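You operate a simulated robot arm through the tools that you are given. There is no shell and no other tool.

Carry out the task below with a simulated robot arm. There is one attempt and no reset: what you move stays moved.

TASK
Fold both udder towels and lay them at the back of the towel table.
Where things are to end (x, y in the base frame): blue udder towel within 6 cm of [63, 16]; white udder towel within 6 cm of [63, 1].

The check looks at the end state, three seconds after you hand in, the way a careful person would. Anything else that was tipped, shoved, dropped, spilled or broken makes it a failure. Flat cloth is picked up by pressing the open fingertips on it (5 to 10 N) and closing them slowly along it; thin cloth reads only 2 to 8 mm in the jaws.

THE ROBOT
A 6-joint arm with a two-finger parallel gripper, fixed in place. Base frame: the origin is on the floor under the middle of its stand, x ahead of it, y to its left, z up; the work surface is at about z = 86. Readings come in cm, rad, newtons and seconds.
With the tool pointing down near the work surface it reaches from about 24 to 64 cm from the base axis. Its first joint turns from -1.152 to 1.152 rad. Payload 2.7 kg.
The TCP is the grasp point between the finger pads, 2.3 cm short of the fingertips. In the tool frame z runs along the fingers and y along their closing line. Largest opening 9.4 cm; finger width 3.8, thickness 1; the body of the gripper, 5.4 by 9.6 cm, starts 3.9 cm behind the TCP.
Orientation is that of the tool frame in the base frame, as a unit quaternion [w, x, y, z]. With the fingers straight down and closing along the base's y, the tool's x points along the base's -x, its y along +y and its z along -z.

THE INTERFACE
- The arm moves only by the tool apply_moves. Its argument "motion" is a list of rows, each an object of numbers (a shift or turn left out is 0, a gripper value left out holds the last): "gripper": the finger opening in cm, from 0 to 9.4; "tx", "ty", "tz": the shift along the base's x, y, z in units of 25 mm (1.0 is 25 mm); "wx", "wy", "wz": the turn, a rotation vector about the base's x, y, z in units of 6 degrees (1.0 is 6 degrees). In form: [{"gripper": .., "tx": .., "ty": .., "tz": .., "wx": .., "wy": .., "wz": ..}, ...]. A call has 1 to 20 rows; each row shifts and turns the commanded pose from where the row before left it. A call with a number of a shift or a turn outside -1 to 1 is refused whole. A row lasts 0.2 s, in which the tool goes at most 5 cm and 0.15 rad; a call with a longer step from one row to the next is refused whole, and so is a gripper value outside its range. A pose out of reach is approached as far as the arm can. The call stops where the force on the tool passes 40 N (or 10 N more than at its start, if that is more) or the arm is blocked; 0.2 s more then pass. The fingers move at their own pace (about 4.5 cm/s each) and stop on an object; they squeeze with about 37 N. The grip force told is the motor's: it shows also when the fingers shut on nothing. Time passes only in rows, and 0.2 s behind the last, so rows that do not move let the fingers close. It gives the time, the measured TCP pose, the force on the tool (base axes), the opening and the grip force at its end, in the units of the frame above (readings bear some noise), with the torque about the TCP (base axes, N m) and any sound that the robot's microphone picked up, and new pictures: "views" is both (left out), scene, wrist or none.
- Cameras (640 x 400 px; columns grow to the right, rows downward): "scene" is fixed at [9.12, -44.55, 140.86]; the picture's right is [0.59, -0.81, 0.00], its down [-0.43, -0.31, -0.84] and it looks along [0.68, 0.49, -0.54] (base axes); focal length 253 px, centre (320, 200). "wrist" rides on the gripper at [8.6, 1.6, -7.5] in the tool frame; the picture's right is [-0.18, 0.98, 0.00], its down [-0.58, -0.11, -0.81] and it looks along [-0.79, -0.15, 0.59] (tool axes); focal length 243 px, centre (320, 200). There is no depth. A picture from a camera that has moved, and an enlarged one, comes with that camera's place and axes in the base frame and with its lens.
- enlarge(camera, box): a new picture of the part [left, top, right, bottom] of that camera's present view, enlarged. No time passes.
- close_job(): hands the job in; it is judged then, once.

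Places have to be worked out from the pictures, the camera data and where the tool is seen. Open the gripper and draw the arm clear of the work before you hand the job in, unless the task says otherwise.

The tools are called after "Emit:" as a command line: name --argument value ..., lists and objects as JSON in quotes. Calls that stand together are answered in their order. apply_moves: Moves the arm, as the interface text tells. Its arguments: {"type":"object","properties":{"motion":{"type":"array","items":{"type":"object","properties":{"gripper":{"type":"number"},"tx":{"type":"number"},"ty":{"type":"number"},"tz":{"type":"number"},"wx":{"type":"number"},"wy":{"type":"number"},"wz":{"type":"number"}}}},"views":{"type":"string","enum":["both","scene","wrist","none"]}},"required":["motion"]} The other tools are called the same way: enlarge (camera, box) takes an enlarged picture of a part of a camera's view; close_job () hands the job in.

At the start:

```text
t: 0.0
position: [34.78, 8.82, 127.4]
ee_rot: [0.0, 0.0, 1.0, 0.0]
force: [0.0, 0.2, -0.4]
wrist_torque: [-0.04, -0.03, 0.01]
width: 9.44
gripper_force: 0.1
```

scene: 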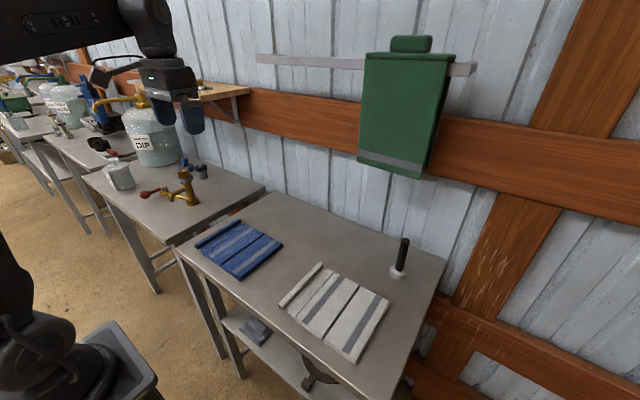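
wrist: 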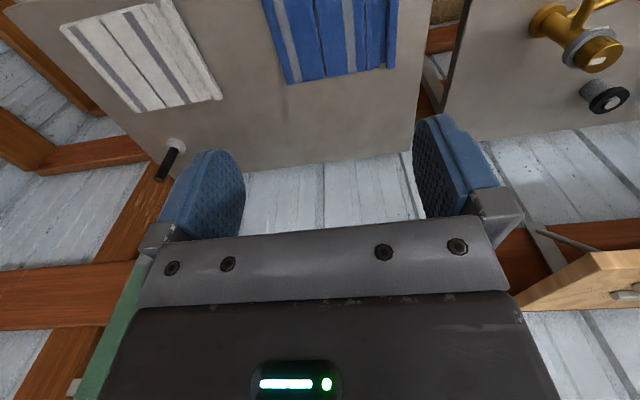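

I'll start with closer pictures of the table to work out where the towels lie.

Emit:
enlarge --camera "scene" --box '[170, 180, 450, 380]'

Emit:
enlarge --camera "wrist" --box '[0, 0, 440, 200]'

```text
2.00 times, centred on (310, 280) of scene
camera zoom: at [9.12, -44.55, 140.86], right [0.59, -0.81, 0.0], down [-0.43, -0.31, -0.84], along [0.68, 0.49, -0.54], focal length 506 px, centre (340, 40)
```

zoom: 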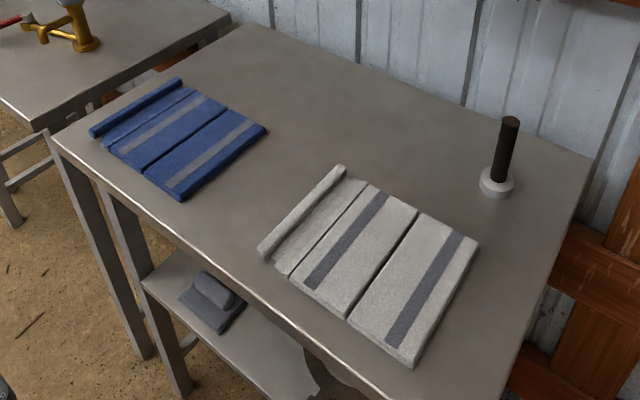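

```text
1.45 times, centred on (220, 100) of wrist
camera zoom: at [26.11, 10.31, 134.83], right [0.18, 0.98, 0.0], down [0.58, -0.11, 0.81], along [0.79, -0.15, -0.59], focal length 353 px, centre (466, 346)
```

zoom: 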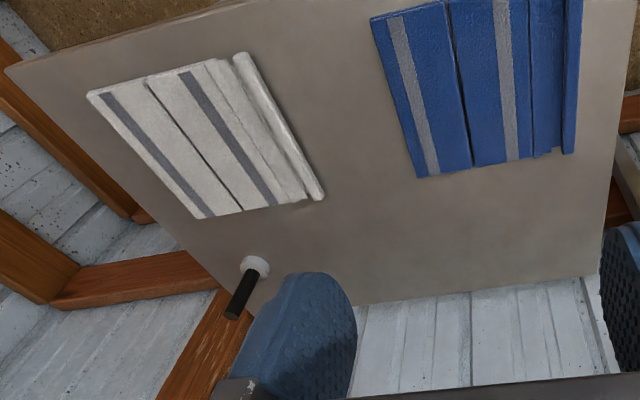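

The towels lie flat on the table. By my projection, blue spans about x 34–50, y −0.5–21, and white spans about x 34–51, y −35.5–−14.5, each with a rolled hem on its +y side. I'll lower the arm partway, well above everything, to get a closer wrist view of the blue towel.

Emit:
apply_moves --motion '[{"tx": -0.4, "tz": -1}, {"tx": -0.4, "tz": -1}, {"tx": -0.4, "tz": -1}, {"tx": -0.4, "tz": -1}, {"tx": -0.4, "tz": -1}, {"tx": -0.4, "tz": -1}, {}]' --views "both"

```text
t: 1.6
position: [28.98, 8.77, 112.24]
ee_rot: [0.0, 0.0, 1.0, 0.0]
force: [0.3, -0.6, 0.3]
wrist_torque: [-0.02, 0.0, 0.0]
width: 9.39
gripper_force: 0.0
camera wrist: at [20.43, 10.3, 119.69], right [0.18, 0.98, 0.0], down [0.58, -0.11, 0.81], along [0.79, -0.15, -0.59], focal length 243 px, centre (320, 200)
```

scene: 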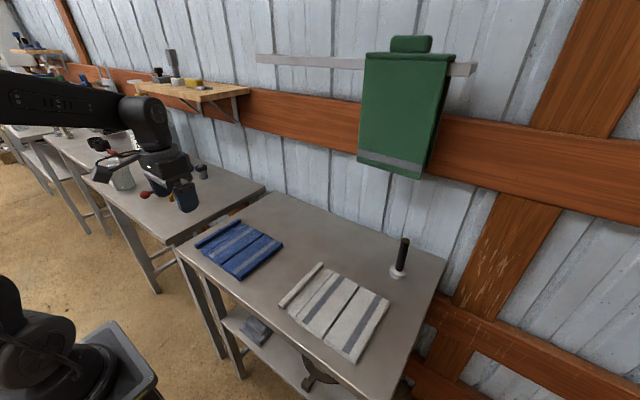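
wrist: 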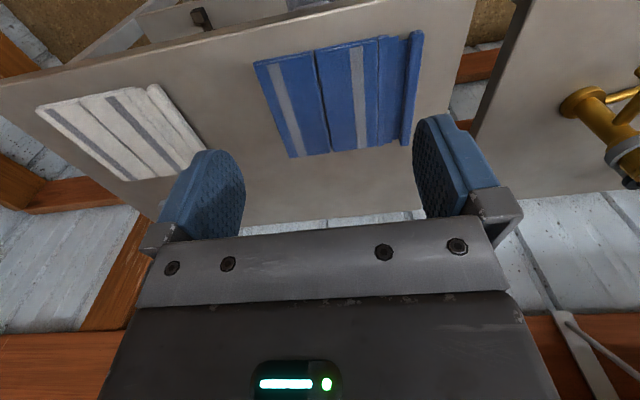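

Emit:
enlarge --camera "wrist" --box '[230, 10, 450, 180]'

Emit:
enlarge --camera "scene" --box '[170, 200, 300, 290]'

Emit:
enlarge --camera "scene" --box '[260, 230, 410, 370]'

```text
2.35 times, centred on (340, 95) of wrist
camera zoom: at [20.43, 10.3, 119.69], right [0.18, 0.98, 0.0], down [0.58, -0.11, 0.81], along [0.79, -0.15, -0.59], focal length 571 px, centre (273, 447)
```

zoom: 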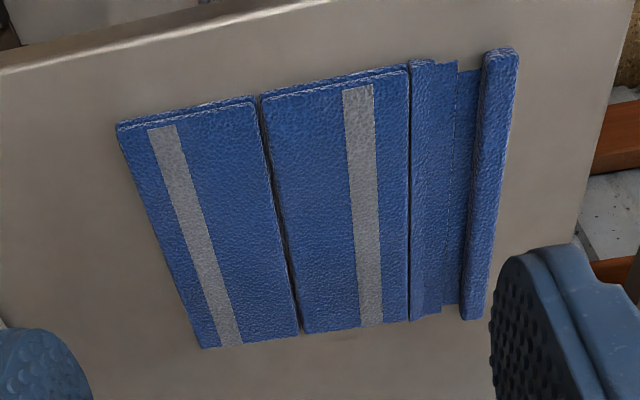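

```text
4.44 times, centred on (235, 245) of scene
camera zoom: at [9.12, -44.55, 140.86], right [0.59, -0.81, 0.0], down [-0.43, -0.31, -0.84], along [0.68, 0.49, -0.54], focal length 1126 px, centre (698, 0)
```

zoom: 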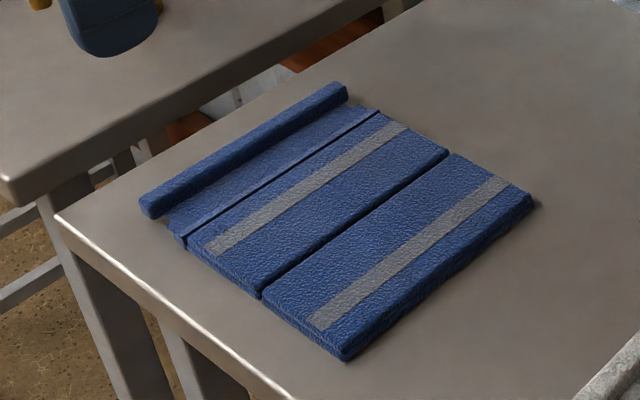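

```text
2.86 times, centred on (335, 300) of scene
camera zoom: at [9.12, -44.55, 140.86], right [0.59, -0.81, 0.0], down [-0.43, -0.31, -0.84], along [0.68, 0.49, -0.54], focal length 724 px, centre (277, -86)
```

zoom: 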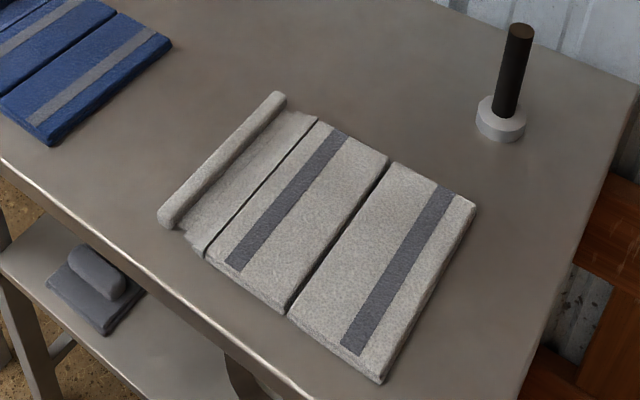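

The blue towel shows two panels of about 8 cm each, hinged at y≈7. A thin flap runs from y≈15 to 18.7, and a raised rolled hem sits at y≈18.7–20.3. I'll drop to about 10 cm above the hem for a closer look.

Emit:
apply_moves --motion '[{"ty": 0.7, "tz": -1, "tx": 0.3}, {"ty": 0.7, "tz": -1, "tx": 0.3}, {"ty": 0.7, "tz": -1, "tx": 0.3}, {"ty": 0.7, "tz": -1, "tx": 0.3}, {"ty": 0.7, "tz": -1, "tx": 0.3}, {"ty": 0.7, "tz": -1, "tx": 0.3}, {}]' --views "both"

Emit:
enlarge --camera "wrist" --box '[150, 0, 500, 220]'

```text
t: 3.2
position: [33.32, 19.36, 97.31]
ee_rot: [0.0, 0.0, 1.0, 0.0]
force: [0.5, -0.3, -0.3]
wrist_torque: [0.04, 0.02, 0.01]
width: 9.43
gripper_force: 0.0
camera wrist: at [24.69, 21.01, 104.91], right [0.18, 0.98, 0.0], down [0.58, -0.11, 0.81], along [0.79, -0.15, -0.59], focal length 243 px, centre (320, 200)
```

scene: 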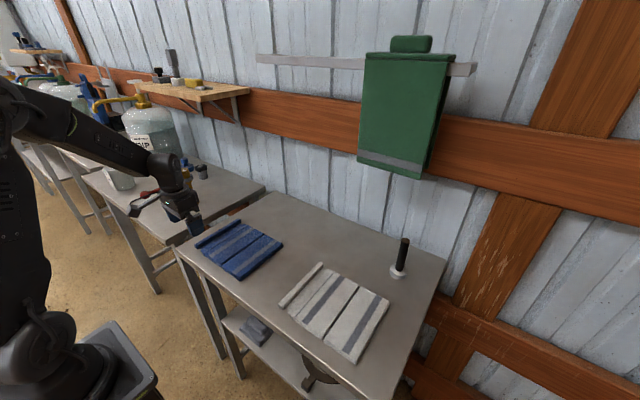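
wrist: 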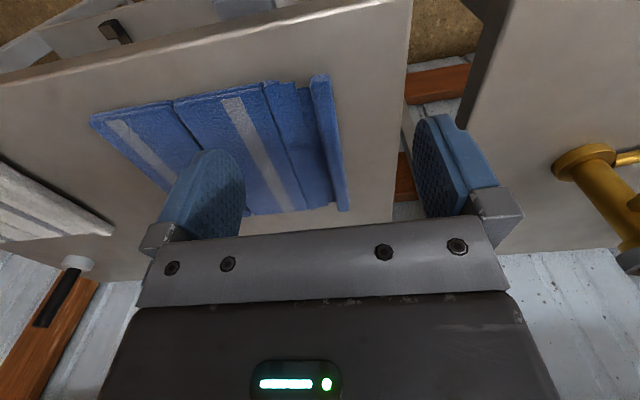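

```text
1.82 times, centred on (325, 110) of wrist
camera zoom: at [24.69, 21.01, 104.91], right [0.18, 0.98, 0.0], down [0.58, -0.11, 0.81], along [0.79, -0.15, -0.59], focal length 441 px, centre (311, 364)
```

zoom: 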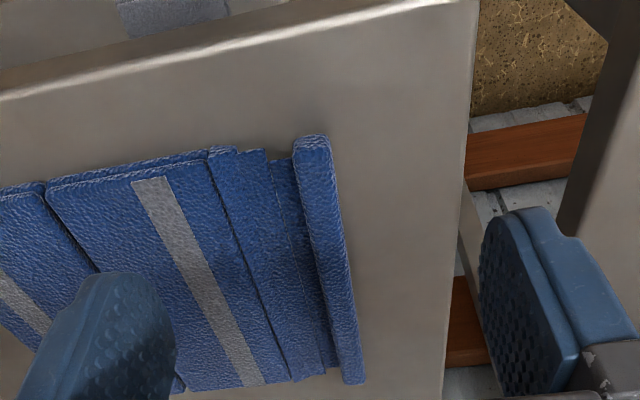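

The hem roll sits at about y 18.6–20.1 and stands roughly a centimetre proud of the table. I'll narrow the fingers to 4 cm, centre over the roll at x≈42, y≈19.4, and come down to just above it.

Emit:
apply_moves --motion '[{"tx": 0.87, "gripper": 4.0}, {"tx": 0.87}, {"tx": 0.87}, {"tx": 0.87}, {"tz": -0.6}, {"tz": -0.6}, {"tz": -0.6}, {"tz": -0.4}, {}]' --views "both"

Emit:
enlarge --camera "wrist" --box '[150, 0, 500, 220]'

Emit:
enlarge --camera "scene" --box '[170, 180, 300, 290]'

```text
t: 5.2
position: [41.87, 19.31, 91.76]
ee_rot: [0.001, 0.0, 1.0, 0.0]
force: [0.3, -0.6, -0.1]
wrist_torque: [-0.01, -0.05, 0.03]
width: 3.98
gripper_force: 0.0
camera wrist: at [33.24, 20.79, 99.29], right [0.18, 0.98, 0.0], down [0.58, -0.11, 0.81], along [0.79, -0.15, -0.59], focal length 243 px, centre (320, 200)
```

scene: 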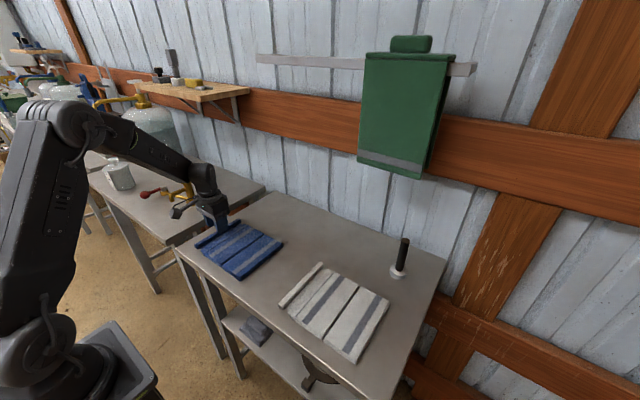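
wrist: 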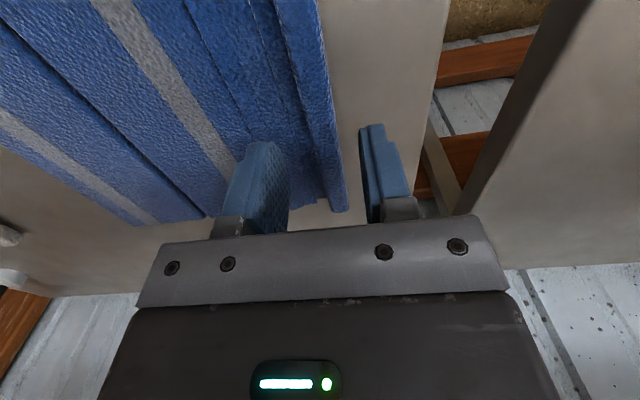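

```text
1.82 times, centred on (325, 110) of wrist
camera zoom: at [33.24, 20.79, 99.29], right [0.18, 0.98, 0.0], down [0.58, -0.11, 0.81], along [0.79, -0.15, -0.59], focal length 441 px, centre (311, 364)
```

zoom: 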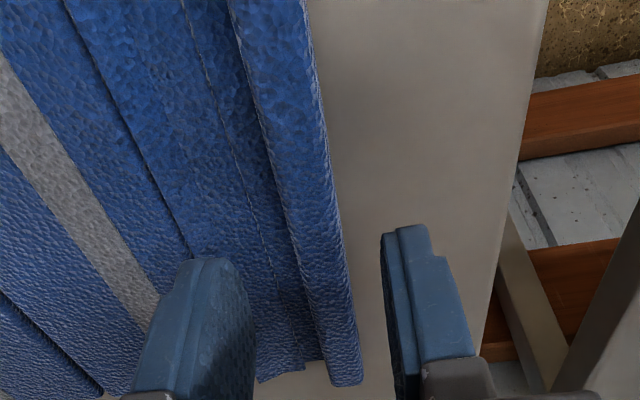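

```text
3.64 times, centred on (235, 235) of scene
camera zoom: at [9.12, -44.55, 140.86], right [0.59, -0.81, 0.0], down [-0.43, -0.31, -0.84], along [0.68, 0.49, -0.54], focal length 921 px, centre (629, 73)
```

zoom: 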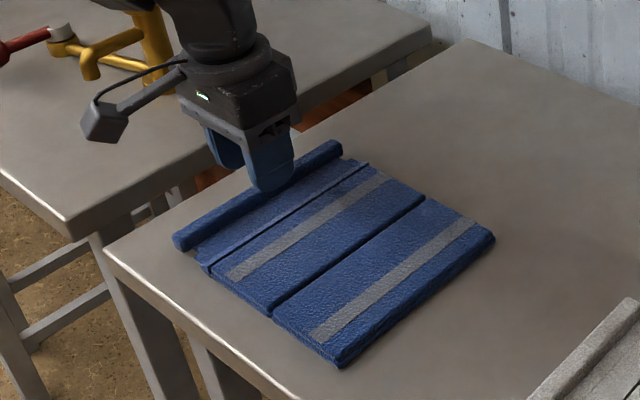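

The fingers straddle the roll correctly, so I'll lower them in small steps until the fingertips just press on the flap and table.

Emit:
apply_moves --motion '[{"tz": -0.4}, {"tz": -0.4}, {"tz": -0.2}, {"tz": -0.1}, {}]' --views "wrist"

```text
t: 6.4
position: [41.89, 19.28, 89.1]
ee_rot: [0.001, 0.0, 1.0, 0.0]
force: [-1.7, -0.1, 5.4]
wrist_torque: [-0.17, 0.04, -0.09]
width: 4.03
gripper_force: 0.2
camera wrist: at [33.29, 20.8, 96.66], right [0.18, 0.98, 0.0], down [0.58, -0.11, 0.81], along [0.79, -0.15, -0.59], focal length 243 px, centre (320, 200)
```

wrist: 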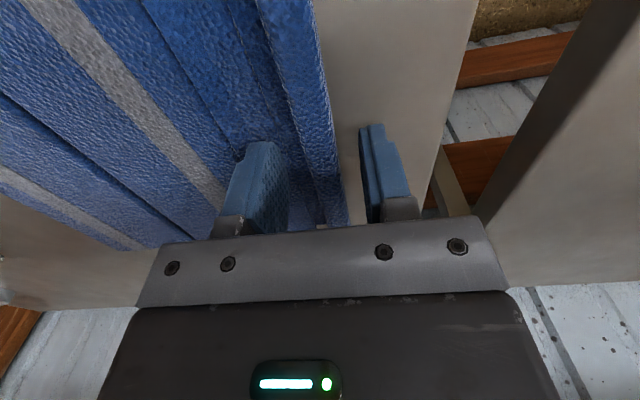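

Contact reads about 5 N with the fingertips at z≈86.8, which is inside the suggested pressing range. Now I'll close the fingers slowly along the cloth.

Emit:
apply_moves --motion '[{"gripper": 3.7}, {"gripper": 3.4}, {"gripper": 3.1}, {"gripper": 2.8}, {"gripper": 2.5}, {"gripper": 2.2}, {"gripper": 1.9}]' --views "wrist"

Emit:
enlarge --camera "wrist" --box '[200, 60, 440, 240]'

```text
t: 8.0
position: [41.96, 19.33, 89.18]
ee_rot: [0.0, -0.001, 1.0, 0.001]
force: [0.4, 1.1, 0.3]
wrist_torque: [0.01, 0.04, 0.0]
width: 1.91
gripper_force: 0.2
camera wrist: at [33.3, 20.8, 96.63], right [0.18, 0.98, 0.0], down [0.58, -0.11, 0.81], along [0.79, -0.15, -0.59], focal length 243 px, centre (320, 200)
```

wrist: 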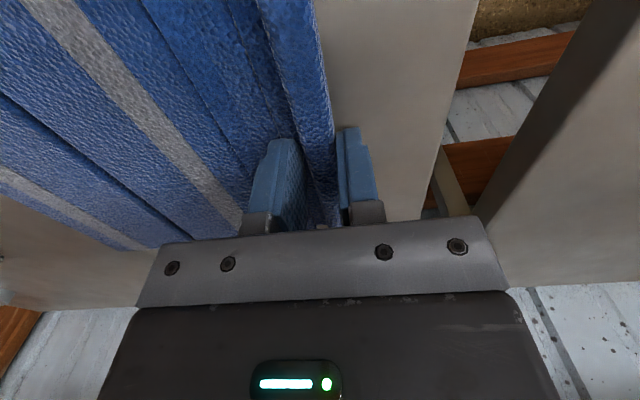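

```text
2.22 times, centred on (320, 150) of wrist
camera zoom: at [33.3, 20.8, 96.63], right [0.18, 0.98, 0.0], down [0.58, -0.11, 0.81], along [0.79, -0.15, -0.59], focal length 539 px, centre (320, 311)
```

zoom: 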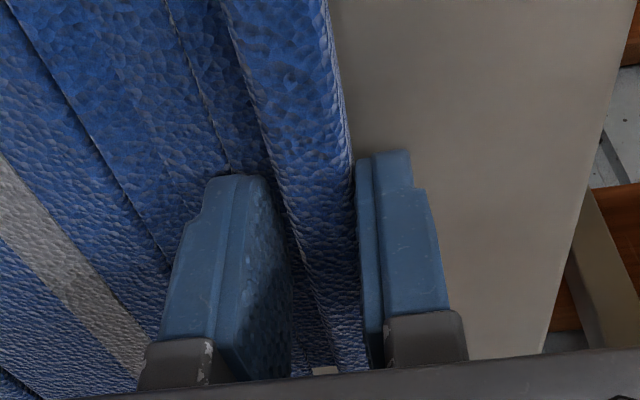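

The inner finger has stepped off the strip onto the lower flap, and the press force has dropped to near zero. I'll press down about 3 mm more and see what force that gives before finishing the close.

Emit:
apply_moves --motion '[{"tz": -0.06}, {"tz": -0.06}, {}]' --views "none"

```text
t: 8.8
position: [41.85, 19.25, 88.67]
ee_rot: [0.001, 0.0, 1.0, -0.001]
force: [-0.8, 1.2, -0.2]
wrist_torque: [0.01, 0.01, 0.01]
width: 1.92
gripper_force: 0.8
```

Emit:
apply_moves --motion '[{"tz": -0.06}, {"tz": -0.04}, {}]' --views "none"

```text
t: 9.6
position: [42.06, 19.3, 88.51]
ee_rot: [0.001, 0.0, 1.0, 0.0]
force: [0.4, -0.1, -0.1]
wrist_torque: [0.01, 0.02, 0.01]
width: 1.89
gripper_force: 0.0
```

Still no contact with the tips near z 86.2, so I'll lower another couple of millimetres, carefully.

Emit:
apply_moves --motion '[{"tz": -0.05}, {"tz": -0.03}, {}]' --views "none"

```text
t: 10.4
position: [42.14, 19.32, 88.27]
ee_rot: [0.002, 0.0, 1.0, 0.0]
force: [-0.1, 0.3, 0.4]
wrist_torque: [0.03, -0.01, -0.05]
width: 1.89
gripper_force: 0.0
```

The tips are now at about table level (z≈86.0) on either side of the roll. I'll close slowly on it here.

Emit:
apply_moves --motion '[{"gripper": 1.7}, {"gripper": 1.5}, {"gripper": 1.3}, {"gripper": 1.1}, {"gripper": 0.9}, {"gripper": 0.6}, {"gripper": 0.3}, {"gripper": 0.0}, {}, {}]' --views "both"

Emit:
enlarge --camera "wrist" --box '[200, 60, 440, 240]'

Emit:
enlarge --camera "scene" --box '[170, 180, 300, 290]'

```text
t: 12.6
position: [42.15, 19.37, 88.24]
ee_rot: [0.001, 0.0, 1.0, 0.001]
force: [-0.3, 0.2, -0.2]
wrist_torque: [0.01, -0.01, 0.06]
width: 1.53
gripper_force: 37.5
camera wrist: at [33.45, 20.83, 95.82], right [0.18, 0.98, 0.0], down [0.58, -0.11, 0.81], along [0.79, -0.15, -0.59], focal length 243 px, centre (320, 200)
```

scene: 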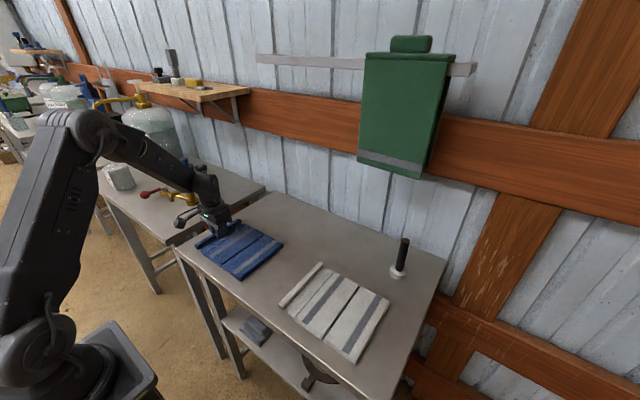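
wrist: 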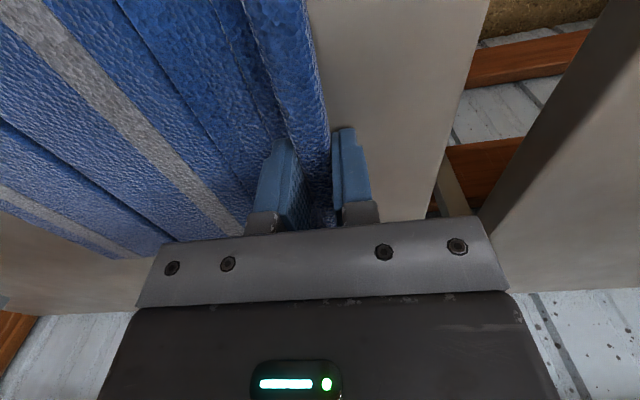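

```text
2.22 times, centred on (320, 150) of wrist
camera zoom: at [33.45, 20.83, 95.82], right [0.18, 0.98, 0.0], down [0.58, -0.11, 0.81], along [0.79, -0.15, -0.59], focal length 539 px, centre (320, 311)
```

zoom: 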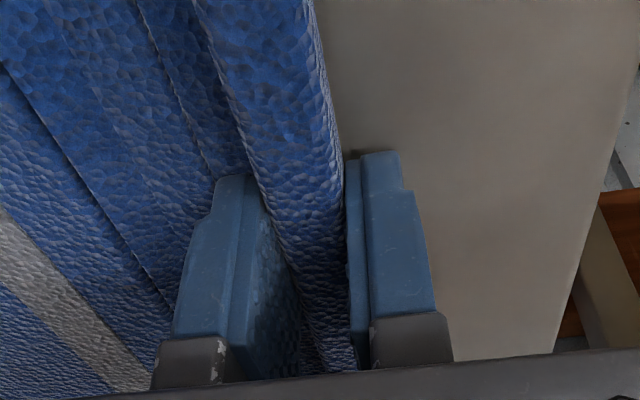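

```text
3.64 times, centred on (235, 235) of scene
camera zoom: at [9.12, -44.55, 140.86], right [0.59, -0.81, 0.0], down [-0.43, -0.31, -0.84], along [0.68, 0.49, -0.54], focal length 921 px, centre (629, 73)
```

zoom: 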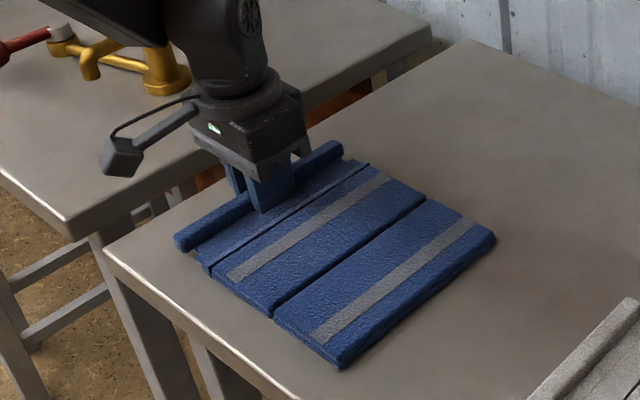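

The roll is gripped at 1.53 cm with full squeeze. I'll lift slowly by about 3 cm and watch how the panels follow.

Emit:
apply_moves --motion '[{"tz": 0.2}, {"tz": 0.2}, {"tz": 0.2}, {"tz": 0.2}, {"tz": 0.2}, {"tz": 0.2}, {}]' --views "both"

Emit:
enlarge --camera "scene" --box '[170, 180, 300, 290]'

```text
t: 14.2
position: [41.98, 19.22, 91.28]
ee_rot: [0.0, -0.001, 1.0, 0.0]
force: [-0.1, -0.8, 0.6]
wrist_torque: [-0.01, 0.07, 0.06]
width: 1.52
gripper_force: 36.8
camera wrist: at [33.39, 20.82, 98.83], right [0.18, 0.98, 0.0], down [0.58, -0.11, 0.81], along [0.79, -0.15, -0.59], focal length 243 px, centre (320, 200)
```

scene: 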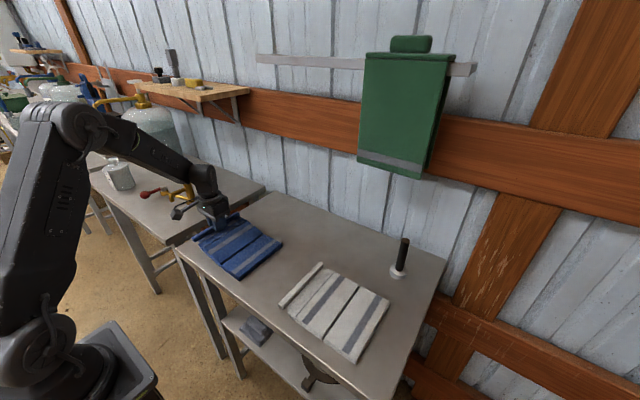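
wrist: 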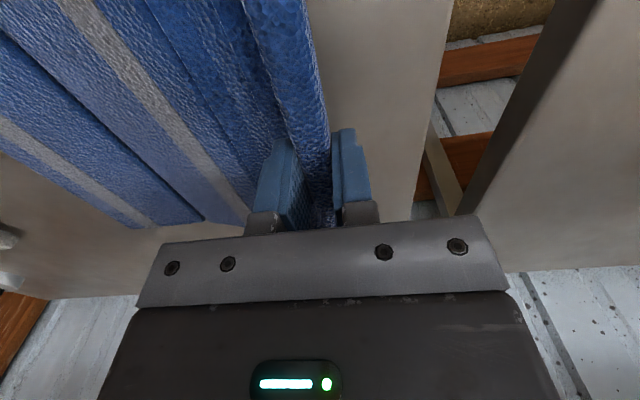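

```text
3.64 times, centred on (235, 235) of scene
camera zoom: at [9.12, -44.55, 140.86], right [0.59, -0.81, 0.0], down [-0.43, -0.31, -0.84], along [0.68, 0.49, -0.54], focal length 921 px, centre (629, 73)
```

zoom: 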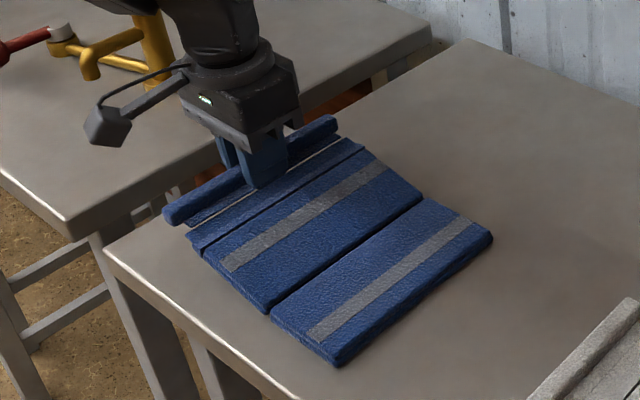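

The hem comes up and the second panel swings about the A/B hinge at y≈7, so the hem is a usable handle. My plan is to raise the hem above the hinge, carry the towel to the back with the lower panel trailing, and fold it over there with the same grip.

Emit:
apply_moves --motion '[{"ty": -0.2, "tz": 0.4}, {"ty": -0.2, "tz": 0.4}, {"ty": -0.3, "tz": 0.4}, {"ty": -0.3, "tz": 0.4}, {"ty": -0.4, "tz": 0.4}, {"ty": -0.4, "tz": 0.4}, {"ty": -0.4, "tz": 0.3}, {"ty": -0.4, "tz": 0.3}, {"ty": -0.4, "tz": 0.2}, {"ty": -0.4, "tz": 0.2}, {}, {}]' --views "both"

Emit:
enlarge --camera "scene" --box '[170, 180, 300, 290]'

```text
t: 16.8
position: [42.27, 10.8, 99.99]
ee_rot: [0.001, 0.0, 1.0, 0.0]
force: [-1.2, 0.9, 1.7]
wrist_torque: [0.0, -0.09, -0.02]
width: 1.49
gripper_force: 36.8
camera wrist: at [33.52, 12.28, 107.35], right [0.18, 0.98, 0.0], down [0.58, -0.11, 0.81], along [0.79, -0.15, -0.59], focal length 243 px, centre (320, 200)
```

scene: 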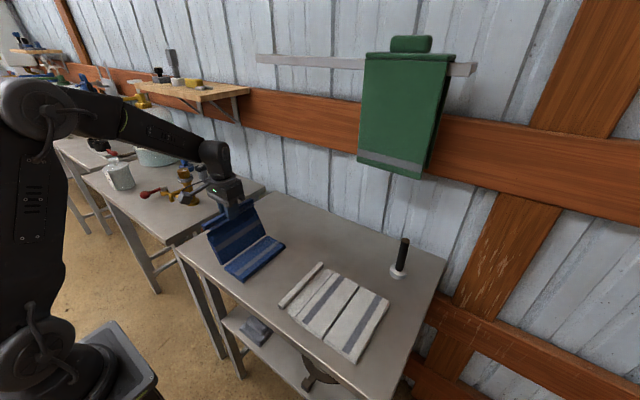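
wrist: 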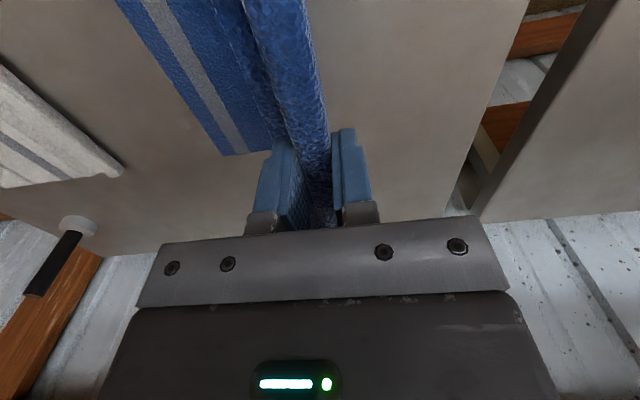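

```text
3.64 times, centred on (235, 235) of scene
camera zoom: at [9.11, -44.55, 140.86], right [0.59, -0.81, 0.0], down [-0.43, -0.31, -0.84], along [0.68, 0.49, -0.54], focal length 921 px, centre (629, 73)
```

zoom: 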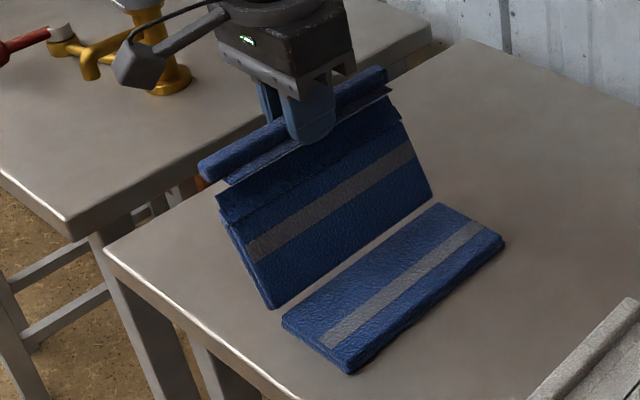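

The second panel now stands near vertical, with a slightly wider gap to the lower panel at the fold line. I'll raise a bit further to check that the lower panel follows and stays connected.

Emit:
apply_moves --motion '[{"ty": -0.2, "tz": 0.2}, {"ty": -0.2, "tz": 0.2}, {"ty": -0.1, "tz": 0.2}, {"tz": 0.2}, {"tz": 0.2}, {}, {}]' --views "scene"

Emit:
enlarge --camera "scene" --box '[170, 180, 300, 290]'

```text
t: 18.4
position: [42.03, 9.42, 102.4]
ee_rot: [0.001, -0.001, 1.0, 0.0]
force: [0.4, -1.1, -1.2]
wrist_torque: [0.02, 0.02, -0.02]
width: 1.5
gripper_force: 36.9
```

scene: 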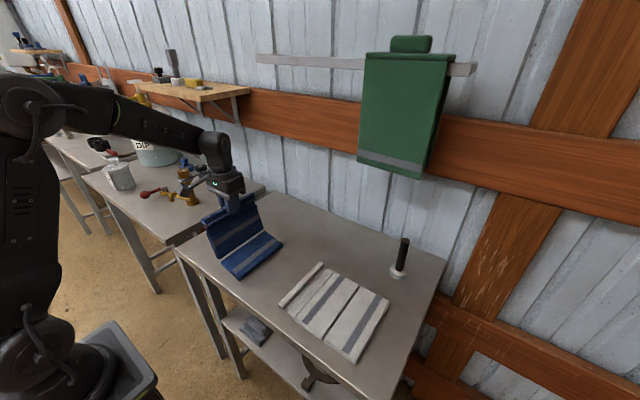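

```text
3.64 times, centred on (235, 235) of scene
camera zoom: at [9.12, -44.55, 140.86], right [0.59, -0.81, 0.0], down [-0.43, -0.31, -0.84], along [0.68, 0.49, -0.54], focal length 921 px, centre (629, 73)
```

zoom: 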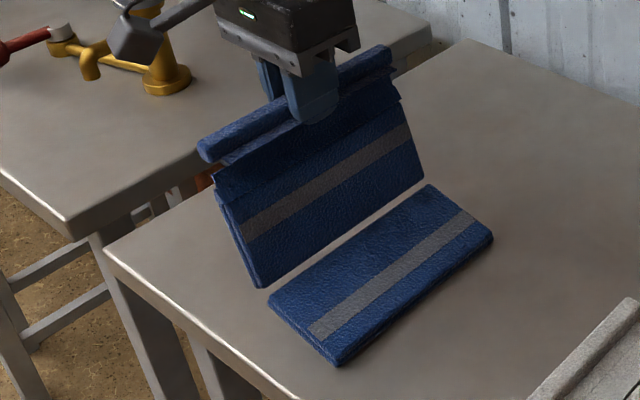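

The lower panel's hinge edge lifts and follows, so the towel holds together. I'll carry it diagonally toward the back-left in slow steps, checking halfway.

Emit:
apply_moves --motion '[{"tz": 0.2}, {"tx": 0.25, "ty": 0.3}, {"tx": 0.4, "ty": 0.3}, {"tx": 0.4, "ty": 0.3}, {"tx": 0.4, "ty": 0.3}, {"tx": 0.4, "ty": 0.3}, {"tx": 0.4, "ty": 0.3}, {"tx": 0.4, "ty": 0.3}, {"tx": 0.4, "ty": 0.3}, {"tx": 0.4, "ty": 0.3}, {}, {}]' --views "both"

Emit:
enlarge --camera "scene" --box '[170, 160, 330, 290]'

```text
t: 21.0
position: [50.83, 16.26, 102.65]
ee_rot: [0.001, 0.0, 1.0, 0.0]
force: [-0.1, -0.1, -1.3]
wrist_torque: [0.01, 0.0, 0.0]
width: 1.51
gripper_force: 37.1
camera wrist: at [42.08, 17.7, 110.18], right [0.18, 0.98, 0.0], down [0.58, -0.11, 0.81], along [0.79, -0.15, -0.59], focal length 243 px, centre (320, 200)
```

scene: 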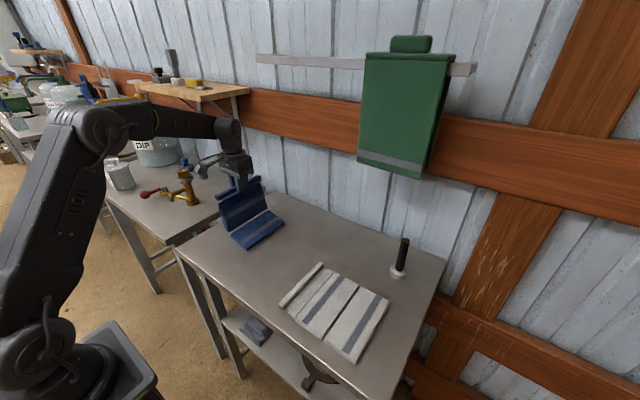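
wrist: 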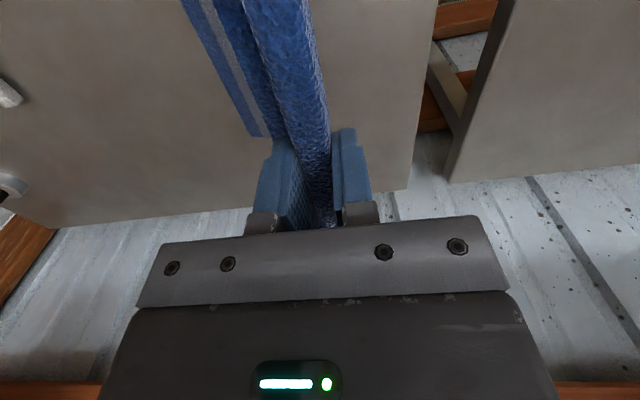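

```text
3.08 times, centred on (250, 225) of scene
camera zoom: at [9.12, -44.55, 140.86], right [0.59, -0.81, 0.0], down [-0.43, -0.31, -0.84], along [0.68, 0.49, -0.54], focal length 779 px, centre (535, 123)
```

zoom: 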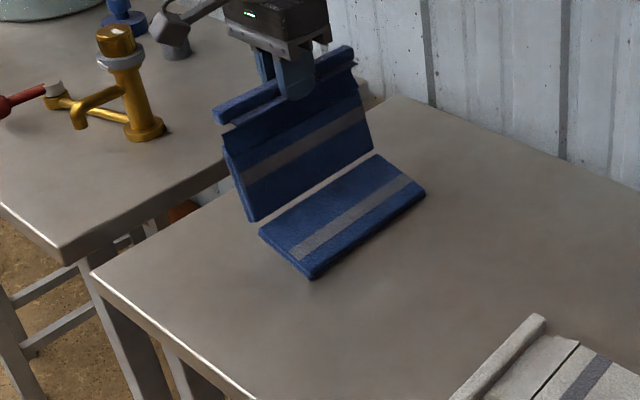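

The towel is trailing well. The lower panel's free edge projects to about y 6.6, with its middle at x≈50. I'll continue to about x 61, y 20.5, watching the measured pose for the reach limit.

Emit:
apply_moves --motion '[{"tx": 0.4, "ty": 0.16}, {"tx": 0.4, "ty": 0.16}, {"tx": 0.4, "ty": 0.16}, {"tx": 0.4, "ty": 0.16}, {"tx": 0.4, "ty": 0.16}, {"tx": 0.4, "ty": 0.16}, {"tx": 0.4, "ty": 0.16}, {"tx": 0.4, "ty": 0.16}, {"tx": 0.4, "ty": 0.16}, {"tx": 0.4, "ty": 0.16}, {}, {}]' --views "both"

Emit:
enlarge --camera "scene" --box '[190, 140, 350, 270]'

```text
t: 23.6
position: [59.43, 19.82, 102.45]
ee_rot: [0.001, 0.0, 1.0, 0.0]
force: [-0.5, 0.2, -1.2]
wrist_torque: [0.02, -0.01, -0.04]
width: 1.5
gripper_force: 36.8
out of reach, approached as far as the arm can: row 10
camera wrist: at [50.86, 21.42, 110.0], right [0.18, 0.98, 0.0], down [0.58, -0.11, 0.81], along [0.79, -0.15, -0.59], focal length 243 px, centre (320, 200)
```

scene: 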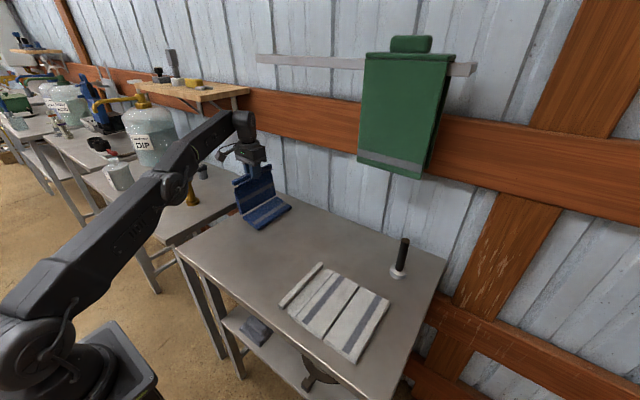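
wrist: 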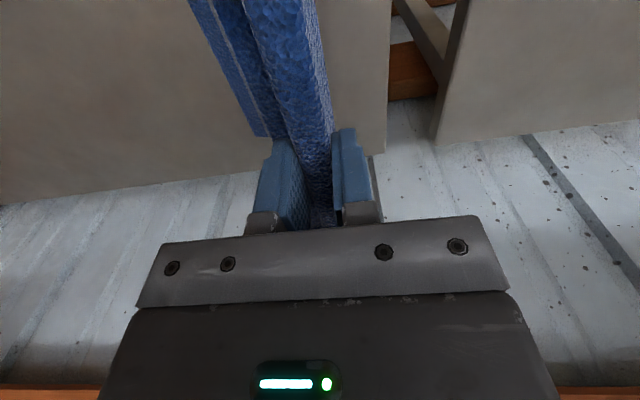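

```text
3.08 times, centred on (270, 205) of scene
camera zoom: at [9.12, -44.55, 140.86], right [0.59, -0.81, 0.0], down [-0.43, -0.31, -0.84], along [0.68, 0.49, -0.54], focal length 779 px, centre (474, 185)
```

zoom: 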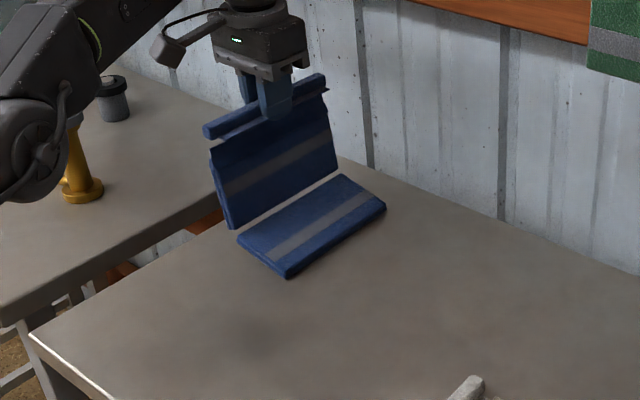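

The blue towel's lower panel is now at about x 51–67, y 11–19, in the target zone with x close to the reach limit. I'll lower so that panel settles flat, then start swinging the hem over toward −y.

Emit:
apply_moves --motion '[{"tz": -0.3, "ty": -0.1}, {"tz": -0.3, "ty": -0.1}, {"tz": -0.3, "ty": -0.1}, {"tz": -0.3, "ty": -0.2}, {"ty": -0.3}, {"ty": -0.3}, {"ty": -0.3}, {}, {}]' --views "both"

Emit:
enlarge --camera "scene" --box '[190, 140, 350, 270]'

```text
t: 24.6
position: [59.64, 18.65, 100.87]
ee_rot: [0.008, 0.0, 1.0, 0.003]
force: [1.0, -0.4, 3.3]
wrist_torque: [-0.02, -0.19, -0.1]
width: 1.5
gripper_force: 37.3
stopped in row 4: the force on the tool passed its limit at 45 N (the readings are from after the stop); the commanded pose is now the measured one
camera wrist: at [50.86, 20.19, 108.09], right [0.18, 0.98, 0.01], down [0.57, -0.11, 0.82], along [0.8, -0.15, -0.58], focal length 243 px, centre (320, 200)
```

scene: 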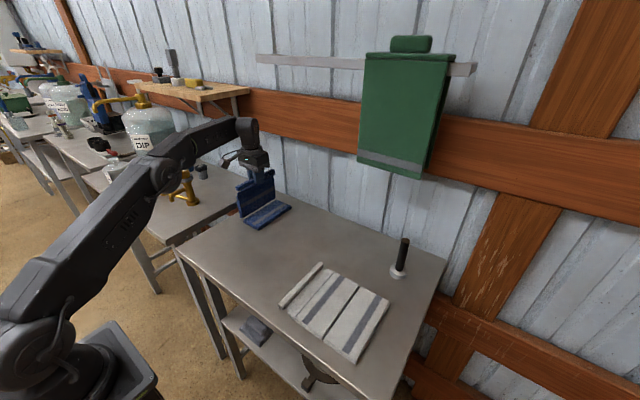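
wrist: 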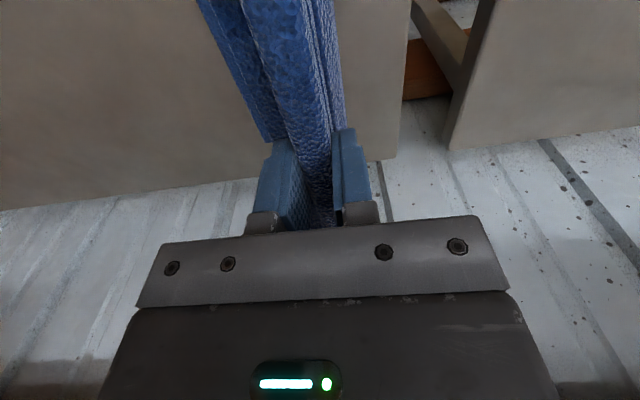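

```text
3.08 times, centred on (270, 205) of scene
camera zoom: at [9.11, -44.55, 140.86], right [0.59, -0.81, 0.0], down [-0.43, -0.31, -0.84], along [0.68, 0.49, -0.54], focal length 779 px, centre (474, 185)
```

zoom: 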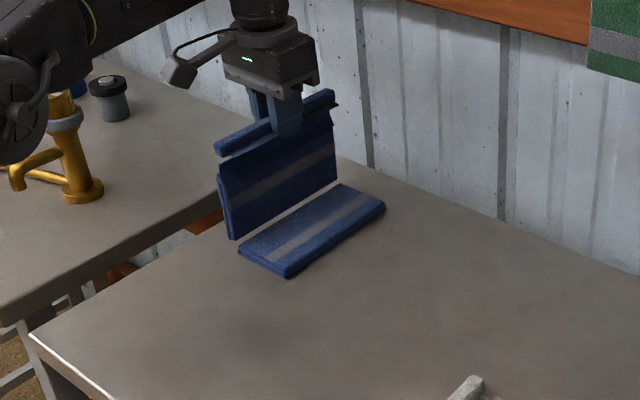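

The force stop came because the upright panel's edge now stands on the table, making a stiff column, so I shouldn't push straight down. I'll ease up slightly and swing the hem toward −y on an arc about the fold line.

Emit:
apply_moves --motion '[{"tz": 0.2}, {"ty": -0.3}, {"ty": -0.3}, {"ty": -0.3, "tz": -0.05}, {"ty": -0.3, "tz": -0.1}, {"ty": -0.3, "tz": -0.1}, {}]' --views "both"

Emit:
enlarge --camera "scene" --box '[190, 140, 350, 270]'

```text
t: 26.2
position: [59.53, 14.93, 100.49]
ee_rot: [0.007, 0.0, 1.0, 0.002]
force: [-0.4, 0.5, -0.9]
wrist_torque: [0.0, -0.01, 0.03]
width: 1.5
gripper_force: 36.8
camera wrist: at [50.8, 16.48, 107.97], right [0.18, 0.98, 0.01], down [0.57, -0.11, 0.81], along [0.8, -0.15, -0.58], focal length 243 px, centre (320, 200)
```

scene: 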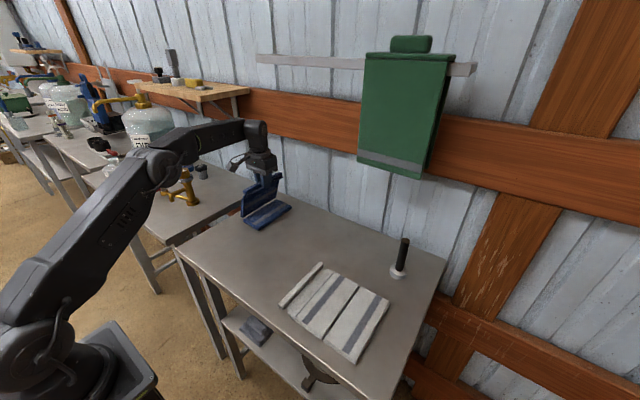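
wrist: 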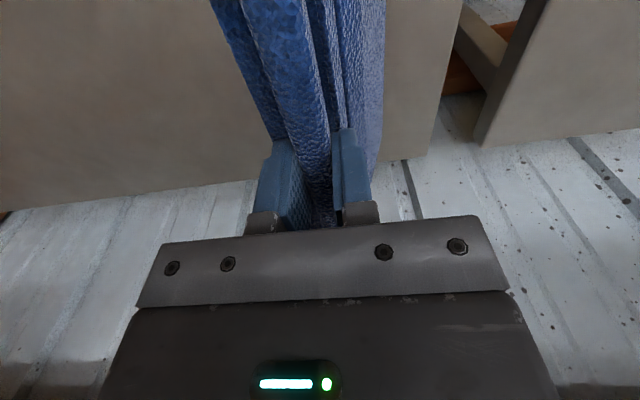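

```text
3.08 times, centred on (270, 205) of scene
camera zoom: at [9.12, -44.55, 140.86], right [0.59, -0.81, 0.0], down [-0.43, -0.31, -0.84], along [0.68, 0.49, -0.54], focal length 779 px, centre (474, 185)
```

zoom: 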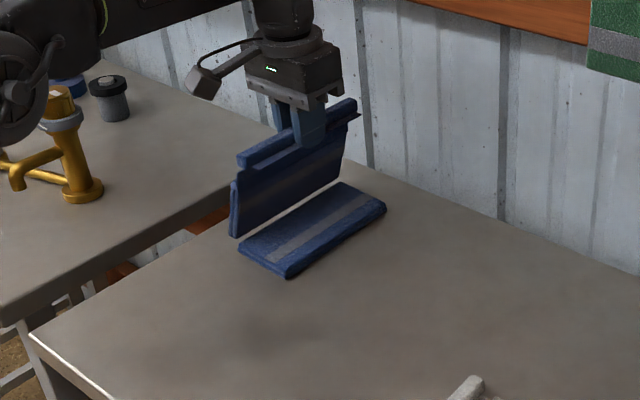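

The lower panel stays put while the upper one leans over it. I'll continue the arc down toward −y and ease about 2 cm further back in x, since the arm reaches farther here.

Emit:
apply_moves --motion '[{"ty": -0.4, "tz": -0.2, "tx": 0.1}, {"ty": -0.4, "tz": -0.2, "tx": 0.1}, {"ty": -0.4, "tz": -0.28, "tx": 0.1}, {"ty": -0.4, "tz": -0.3, "tx": 0.1}, {"ty": -0.3, "tz": -0.3, "tx": 0.1}, {"ty": -0.3, "tz": -0.3, "tx": 0.1}, {}]' --views "both"

Emit:
enlarge --camera "scene" --box '[190, 140, 350, 270]'

```text
t: 27.8
position: [60.9, 9.35, 96.47]
ee_rot: [0.006, -0.001, 1.0, 0.002]
force: [-0.5, 0.5, 0.3]
wrist_torque: [-0.04, -0.04, 0.02]
width: 1.51
gripper_force: 37.0
camera wrist: at [52.17, 10.86, 103.87], right [0.18, 0.98, 0.01], down [0.57, -0.11, 0.81], along [0.8, -0.15, -0.58], focal length 243 px, centre (320, 200)
```

scene: 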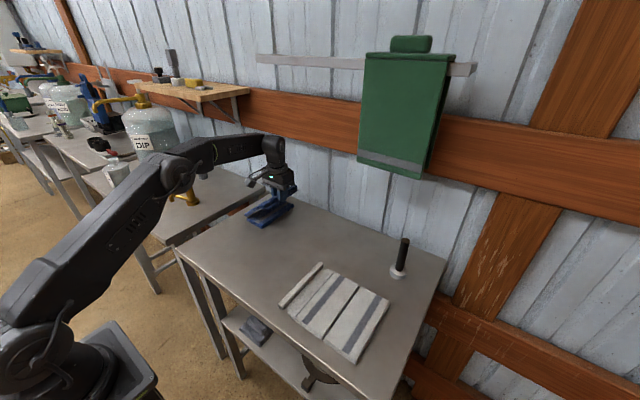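
wrist: 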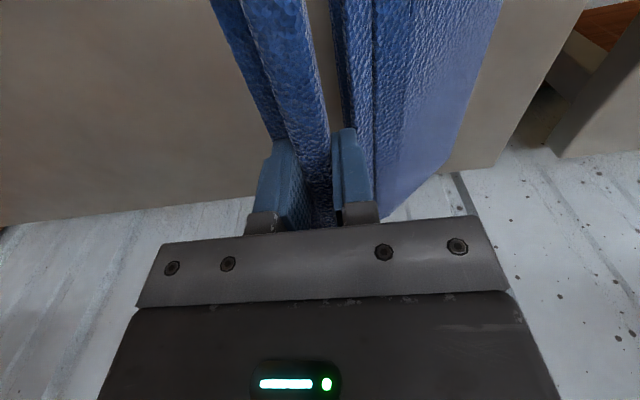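

```text
3.08 times, centred on (270, 205) of scene
camera zoom: at [9.12, -44.55, 140.86], right [0.59, -0.81, 0.0], down [-0.43, -0.31, -0.84], along [0.68, 0.49, -0.54], focal length 779 px, centre (474, 185)
```

zoom: 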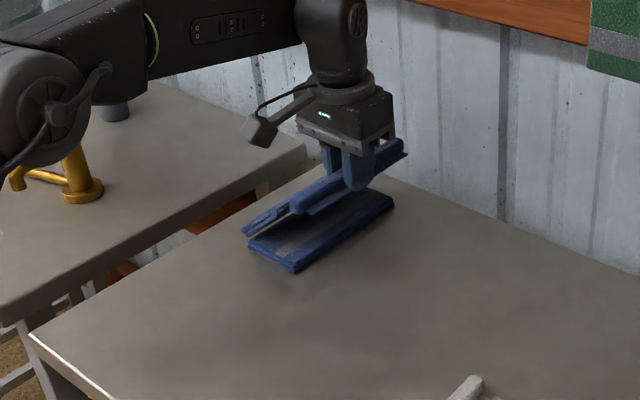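

The second panel is coming down over the first. I'll keep lowering gently with a small −y drift and watch the force.

Emit:
apply_moves --motion '[{"ty": -0.15, "tz": -0.3, "tx": 0.1}, {"ty": -0.15, "tz": -0.3, "tx": 0.1}, {"ty": -0.1, "tz": -0.3}, {"ty": -0.1, "tz": -0.3}, {"ty": -0.05, "tz": -0.3}, {}]' --views "both"

Emit:
enlarge --camera "scene" --box '[210, 150, 330, 250]'

Emit:
enlarge --camera "wrist" --box '[180, 0, 500, 240]'

```text
t: 29.2
position: [61.58, 7.9, 92.98]
ee_rot: [0.009, 0.0, 1.0, 0.003]
force: [0.6, -0.3, 7.3]
wrist_torque: [0.68, -0.48, -0.03]
width: 1.63
gripper_force: 36.8
camera wrist: at [52.81, 9.45, 100.29], right [0.18, 0.98, 0.01], down [0.57, -0.11, 0.82], along [0.8, -0.15, -0.58], focal length 243 px, centre (320, 200)
```

scene: 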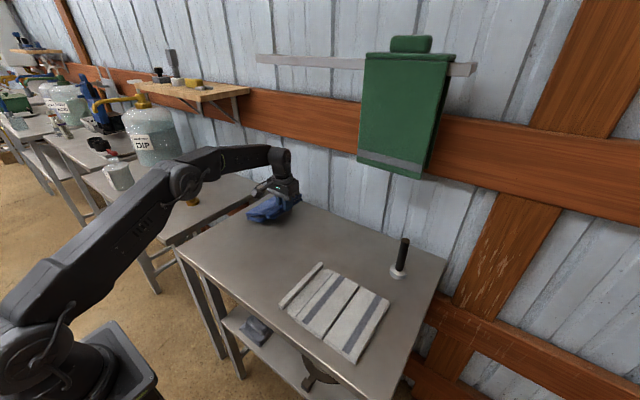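
wrist: 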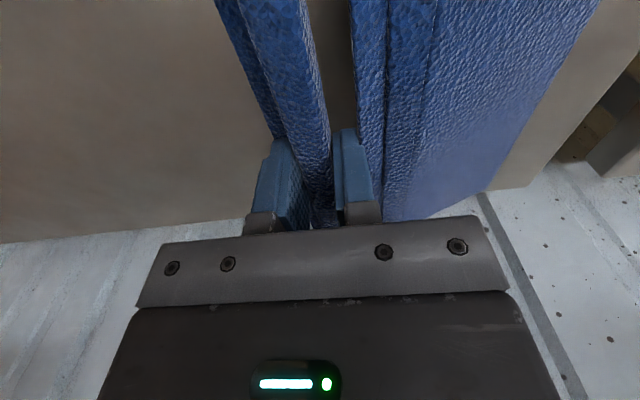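

```text
4.00 times, centred on (270, 200) of scene
camera zoom: at [9.1, -44.56, 140.86], right [0.59, -0.81, 0.0], down [-0.43, -0.31, -0.84], along [0.68, 0.49, -0.54], focal length 1013 px, centre (520, 200)
```

zoom: 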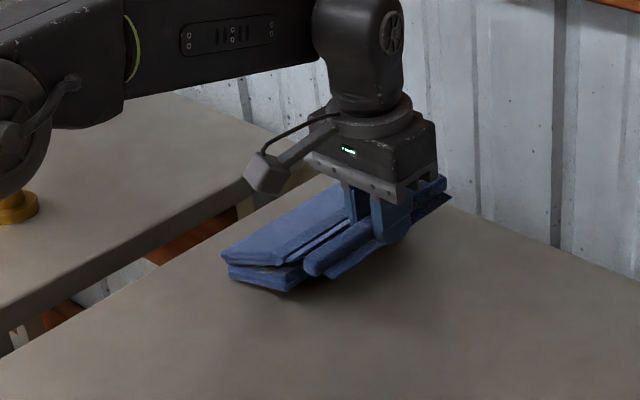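

```text
1.67 times, centred on (340, 120) of wrist
camera zoom: at [52.81, 9.45, 100.29], right [0.18, 0.98, 0.01], down [0.57, -0.11, 0.82], along [0.8, -0.15, -0.58], focal length 404 px, centre (287, 333)
```

zoom: 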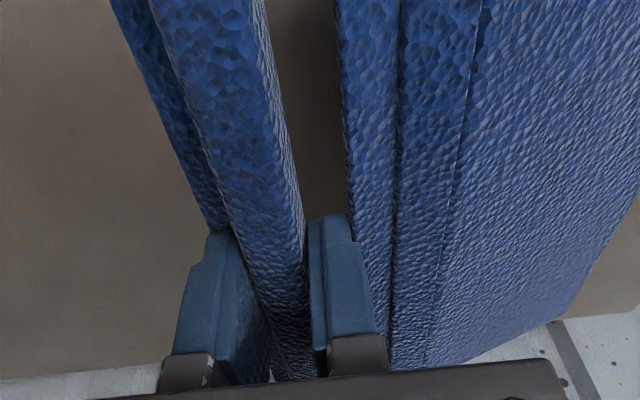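

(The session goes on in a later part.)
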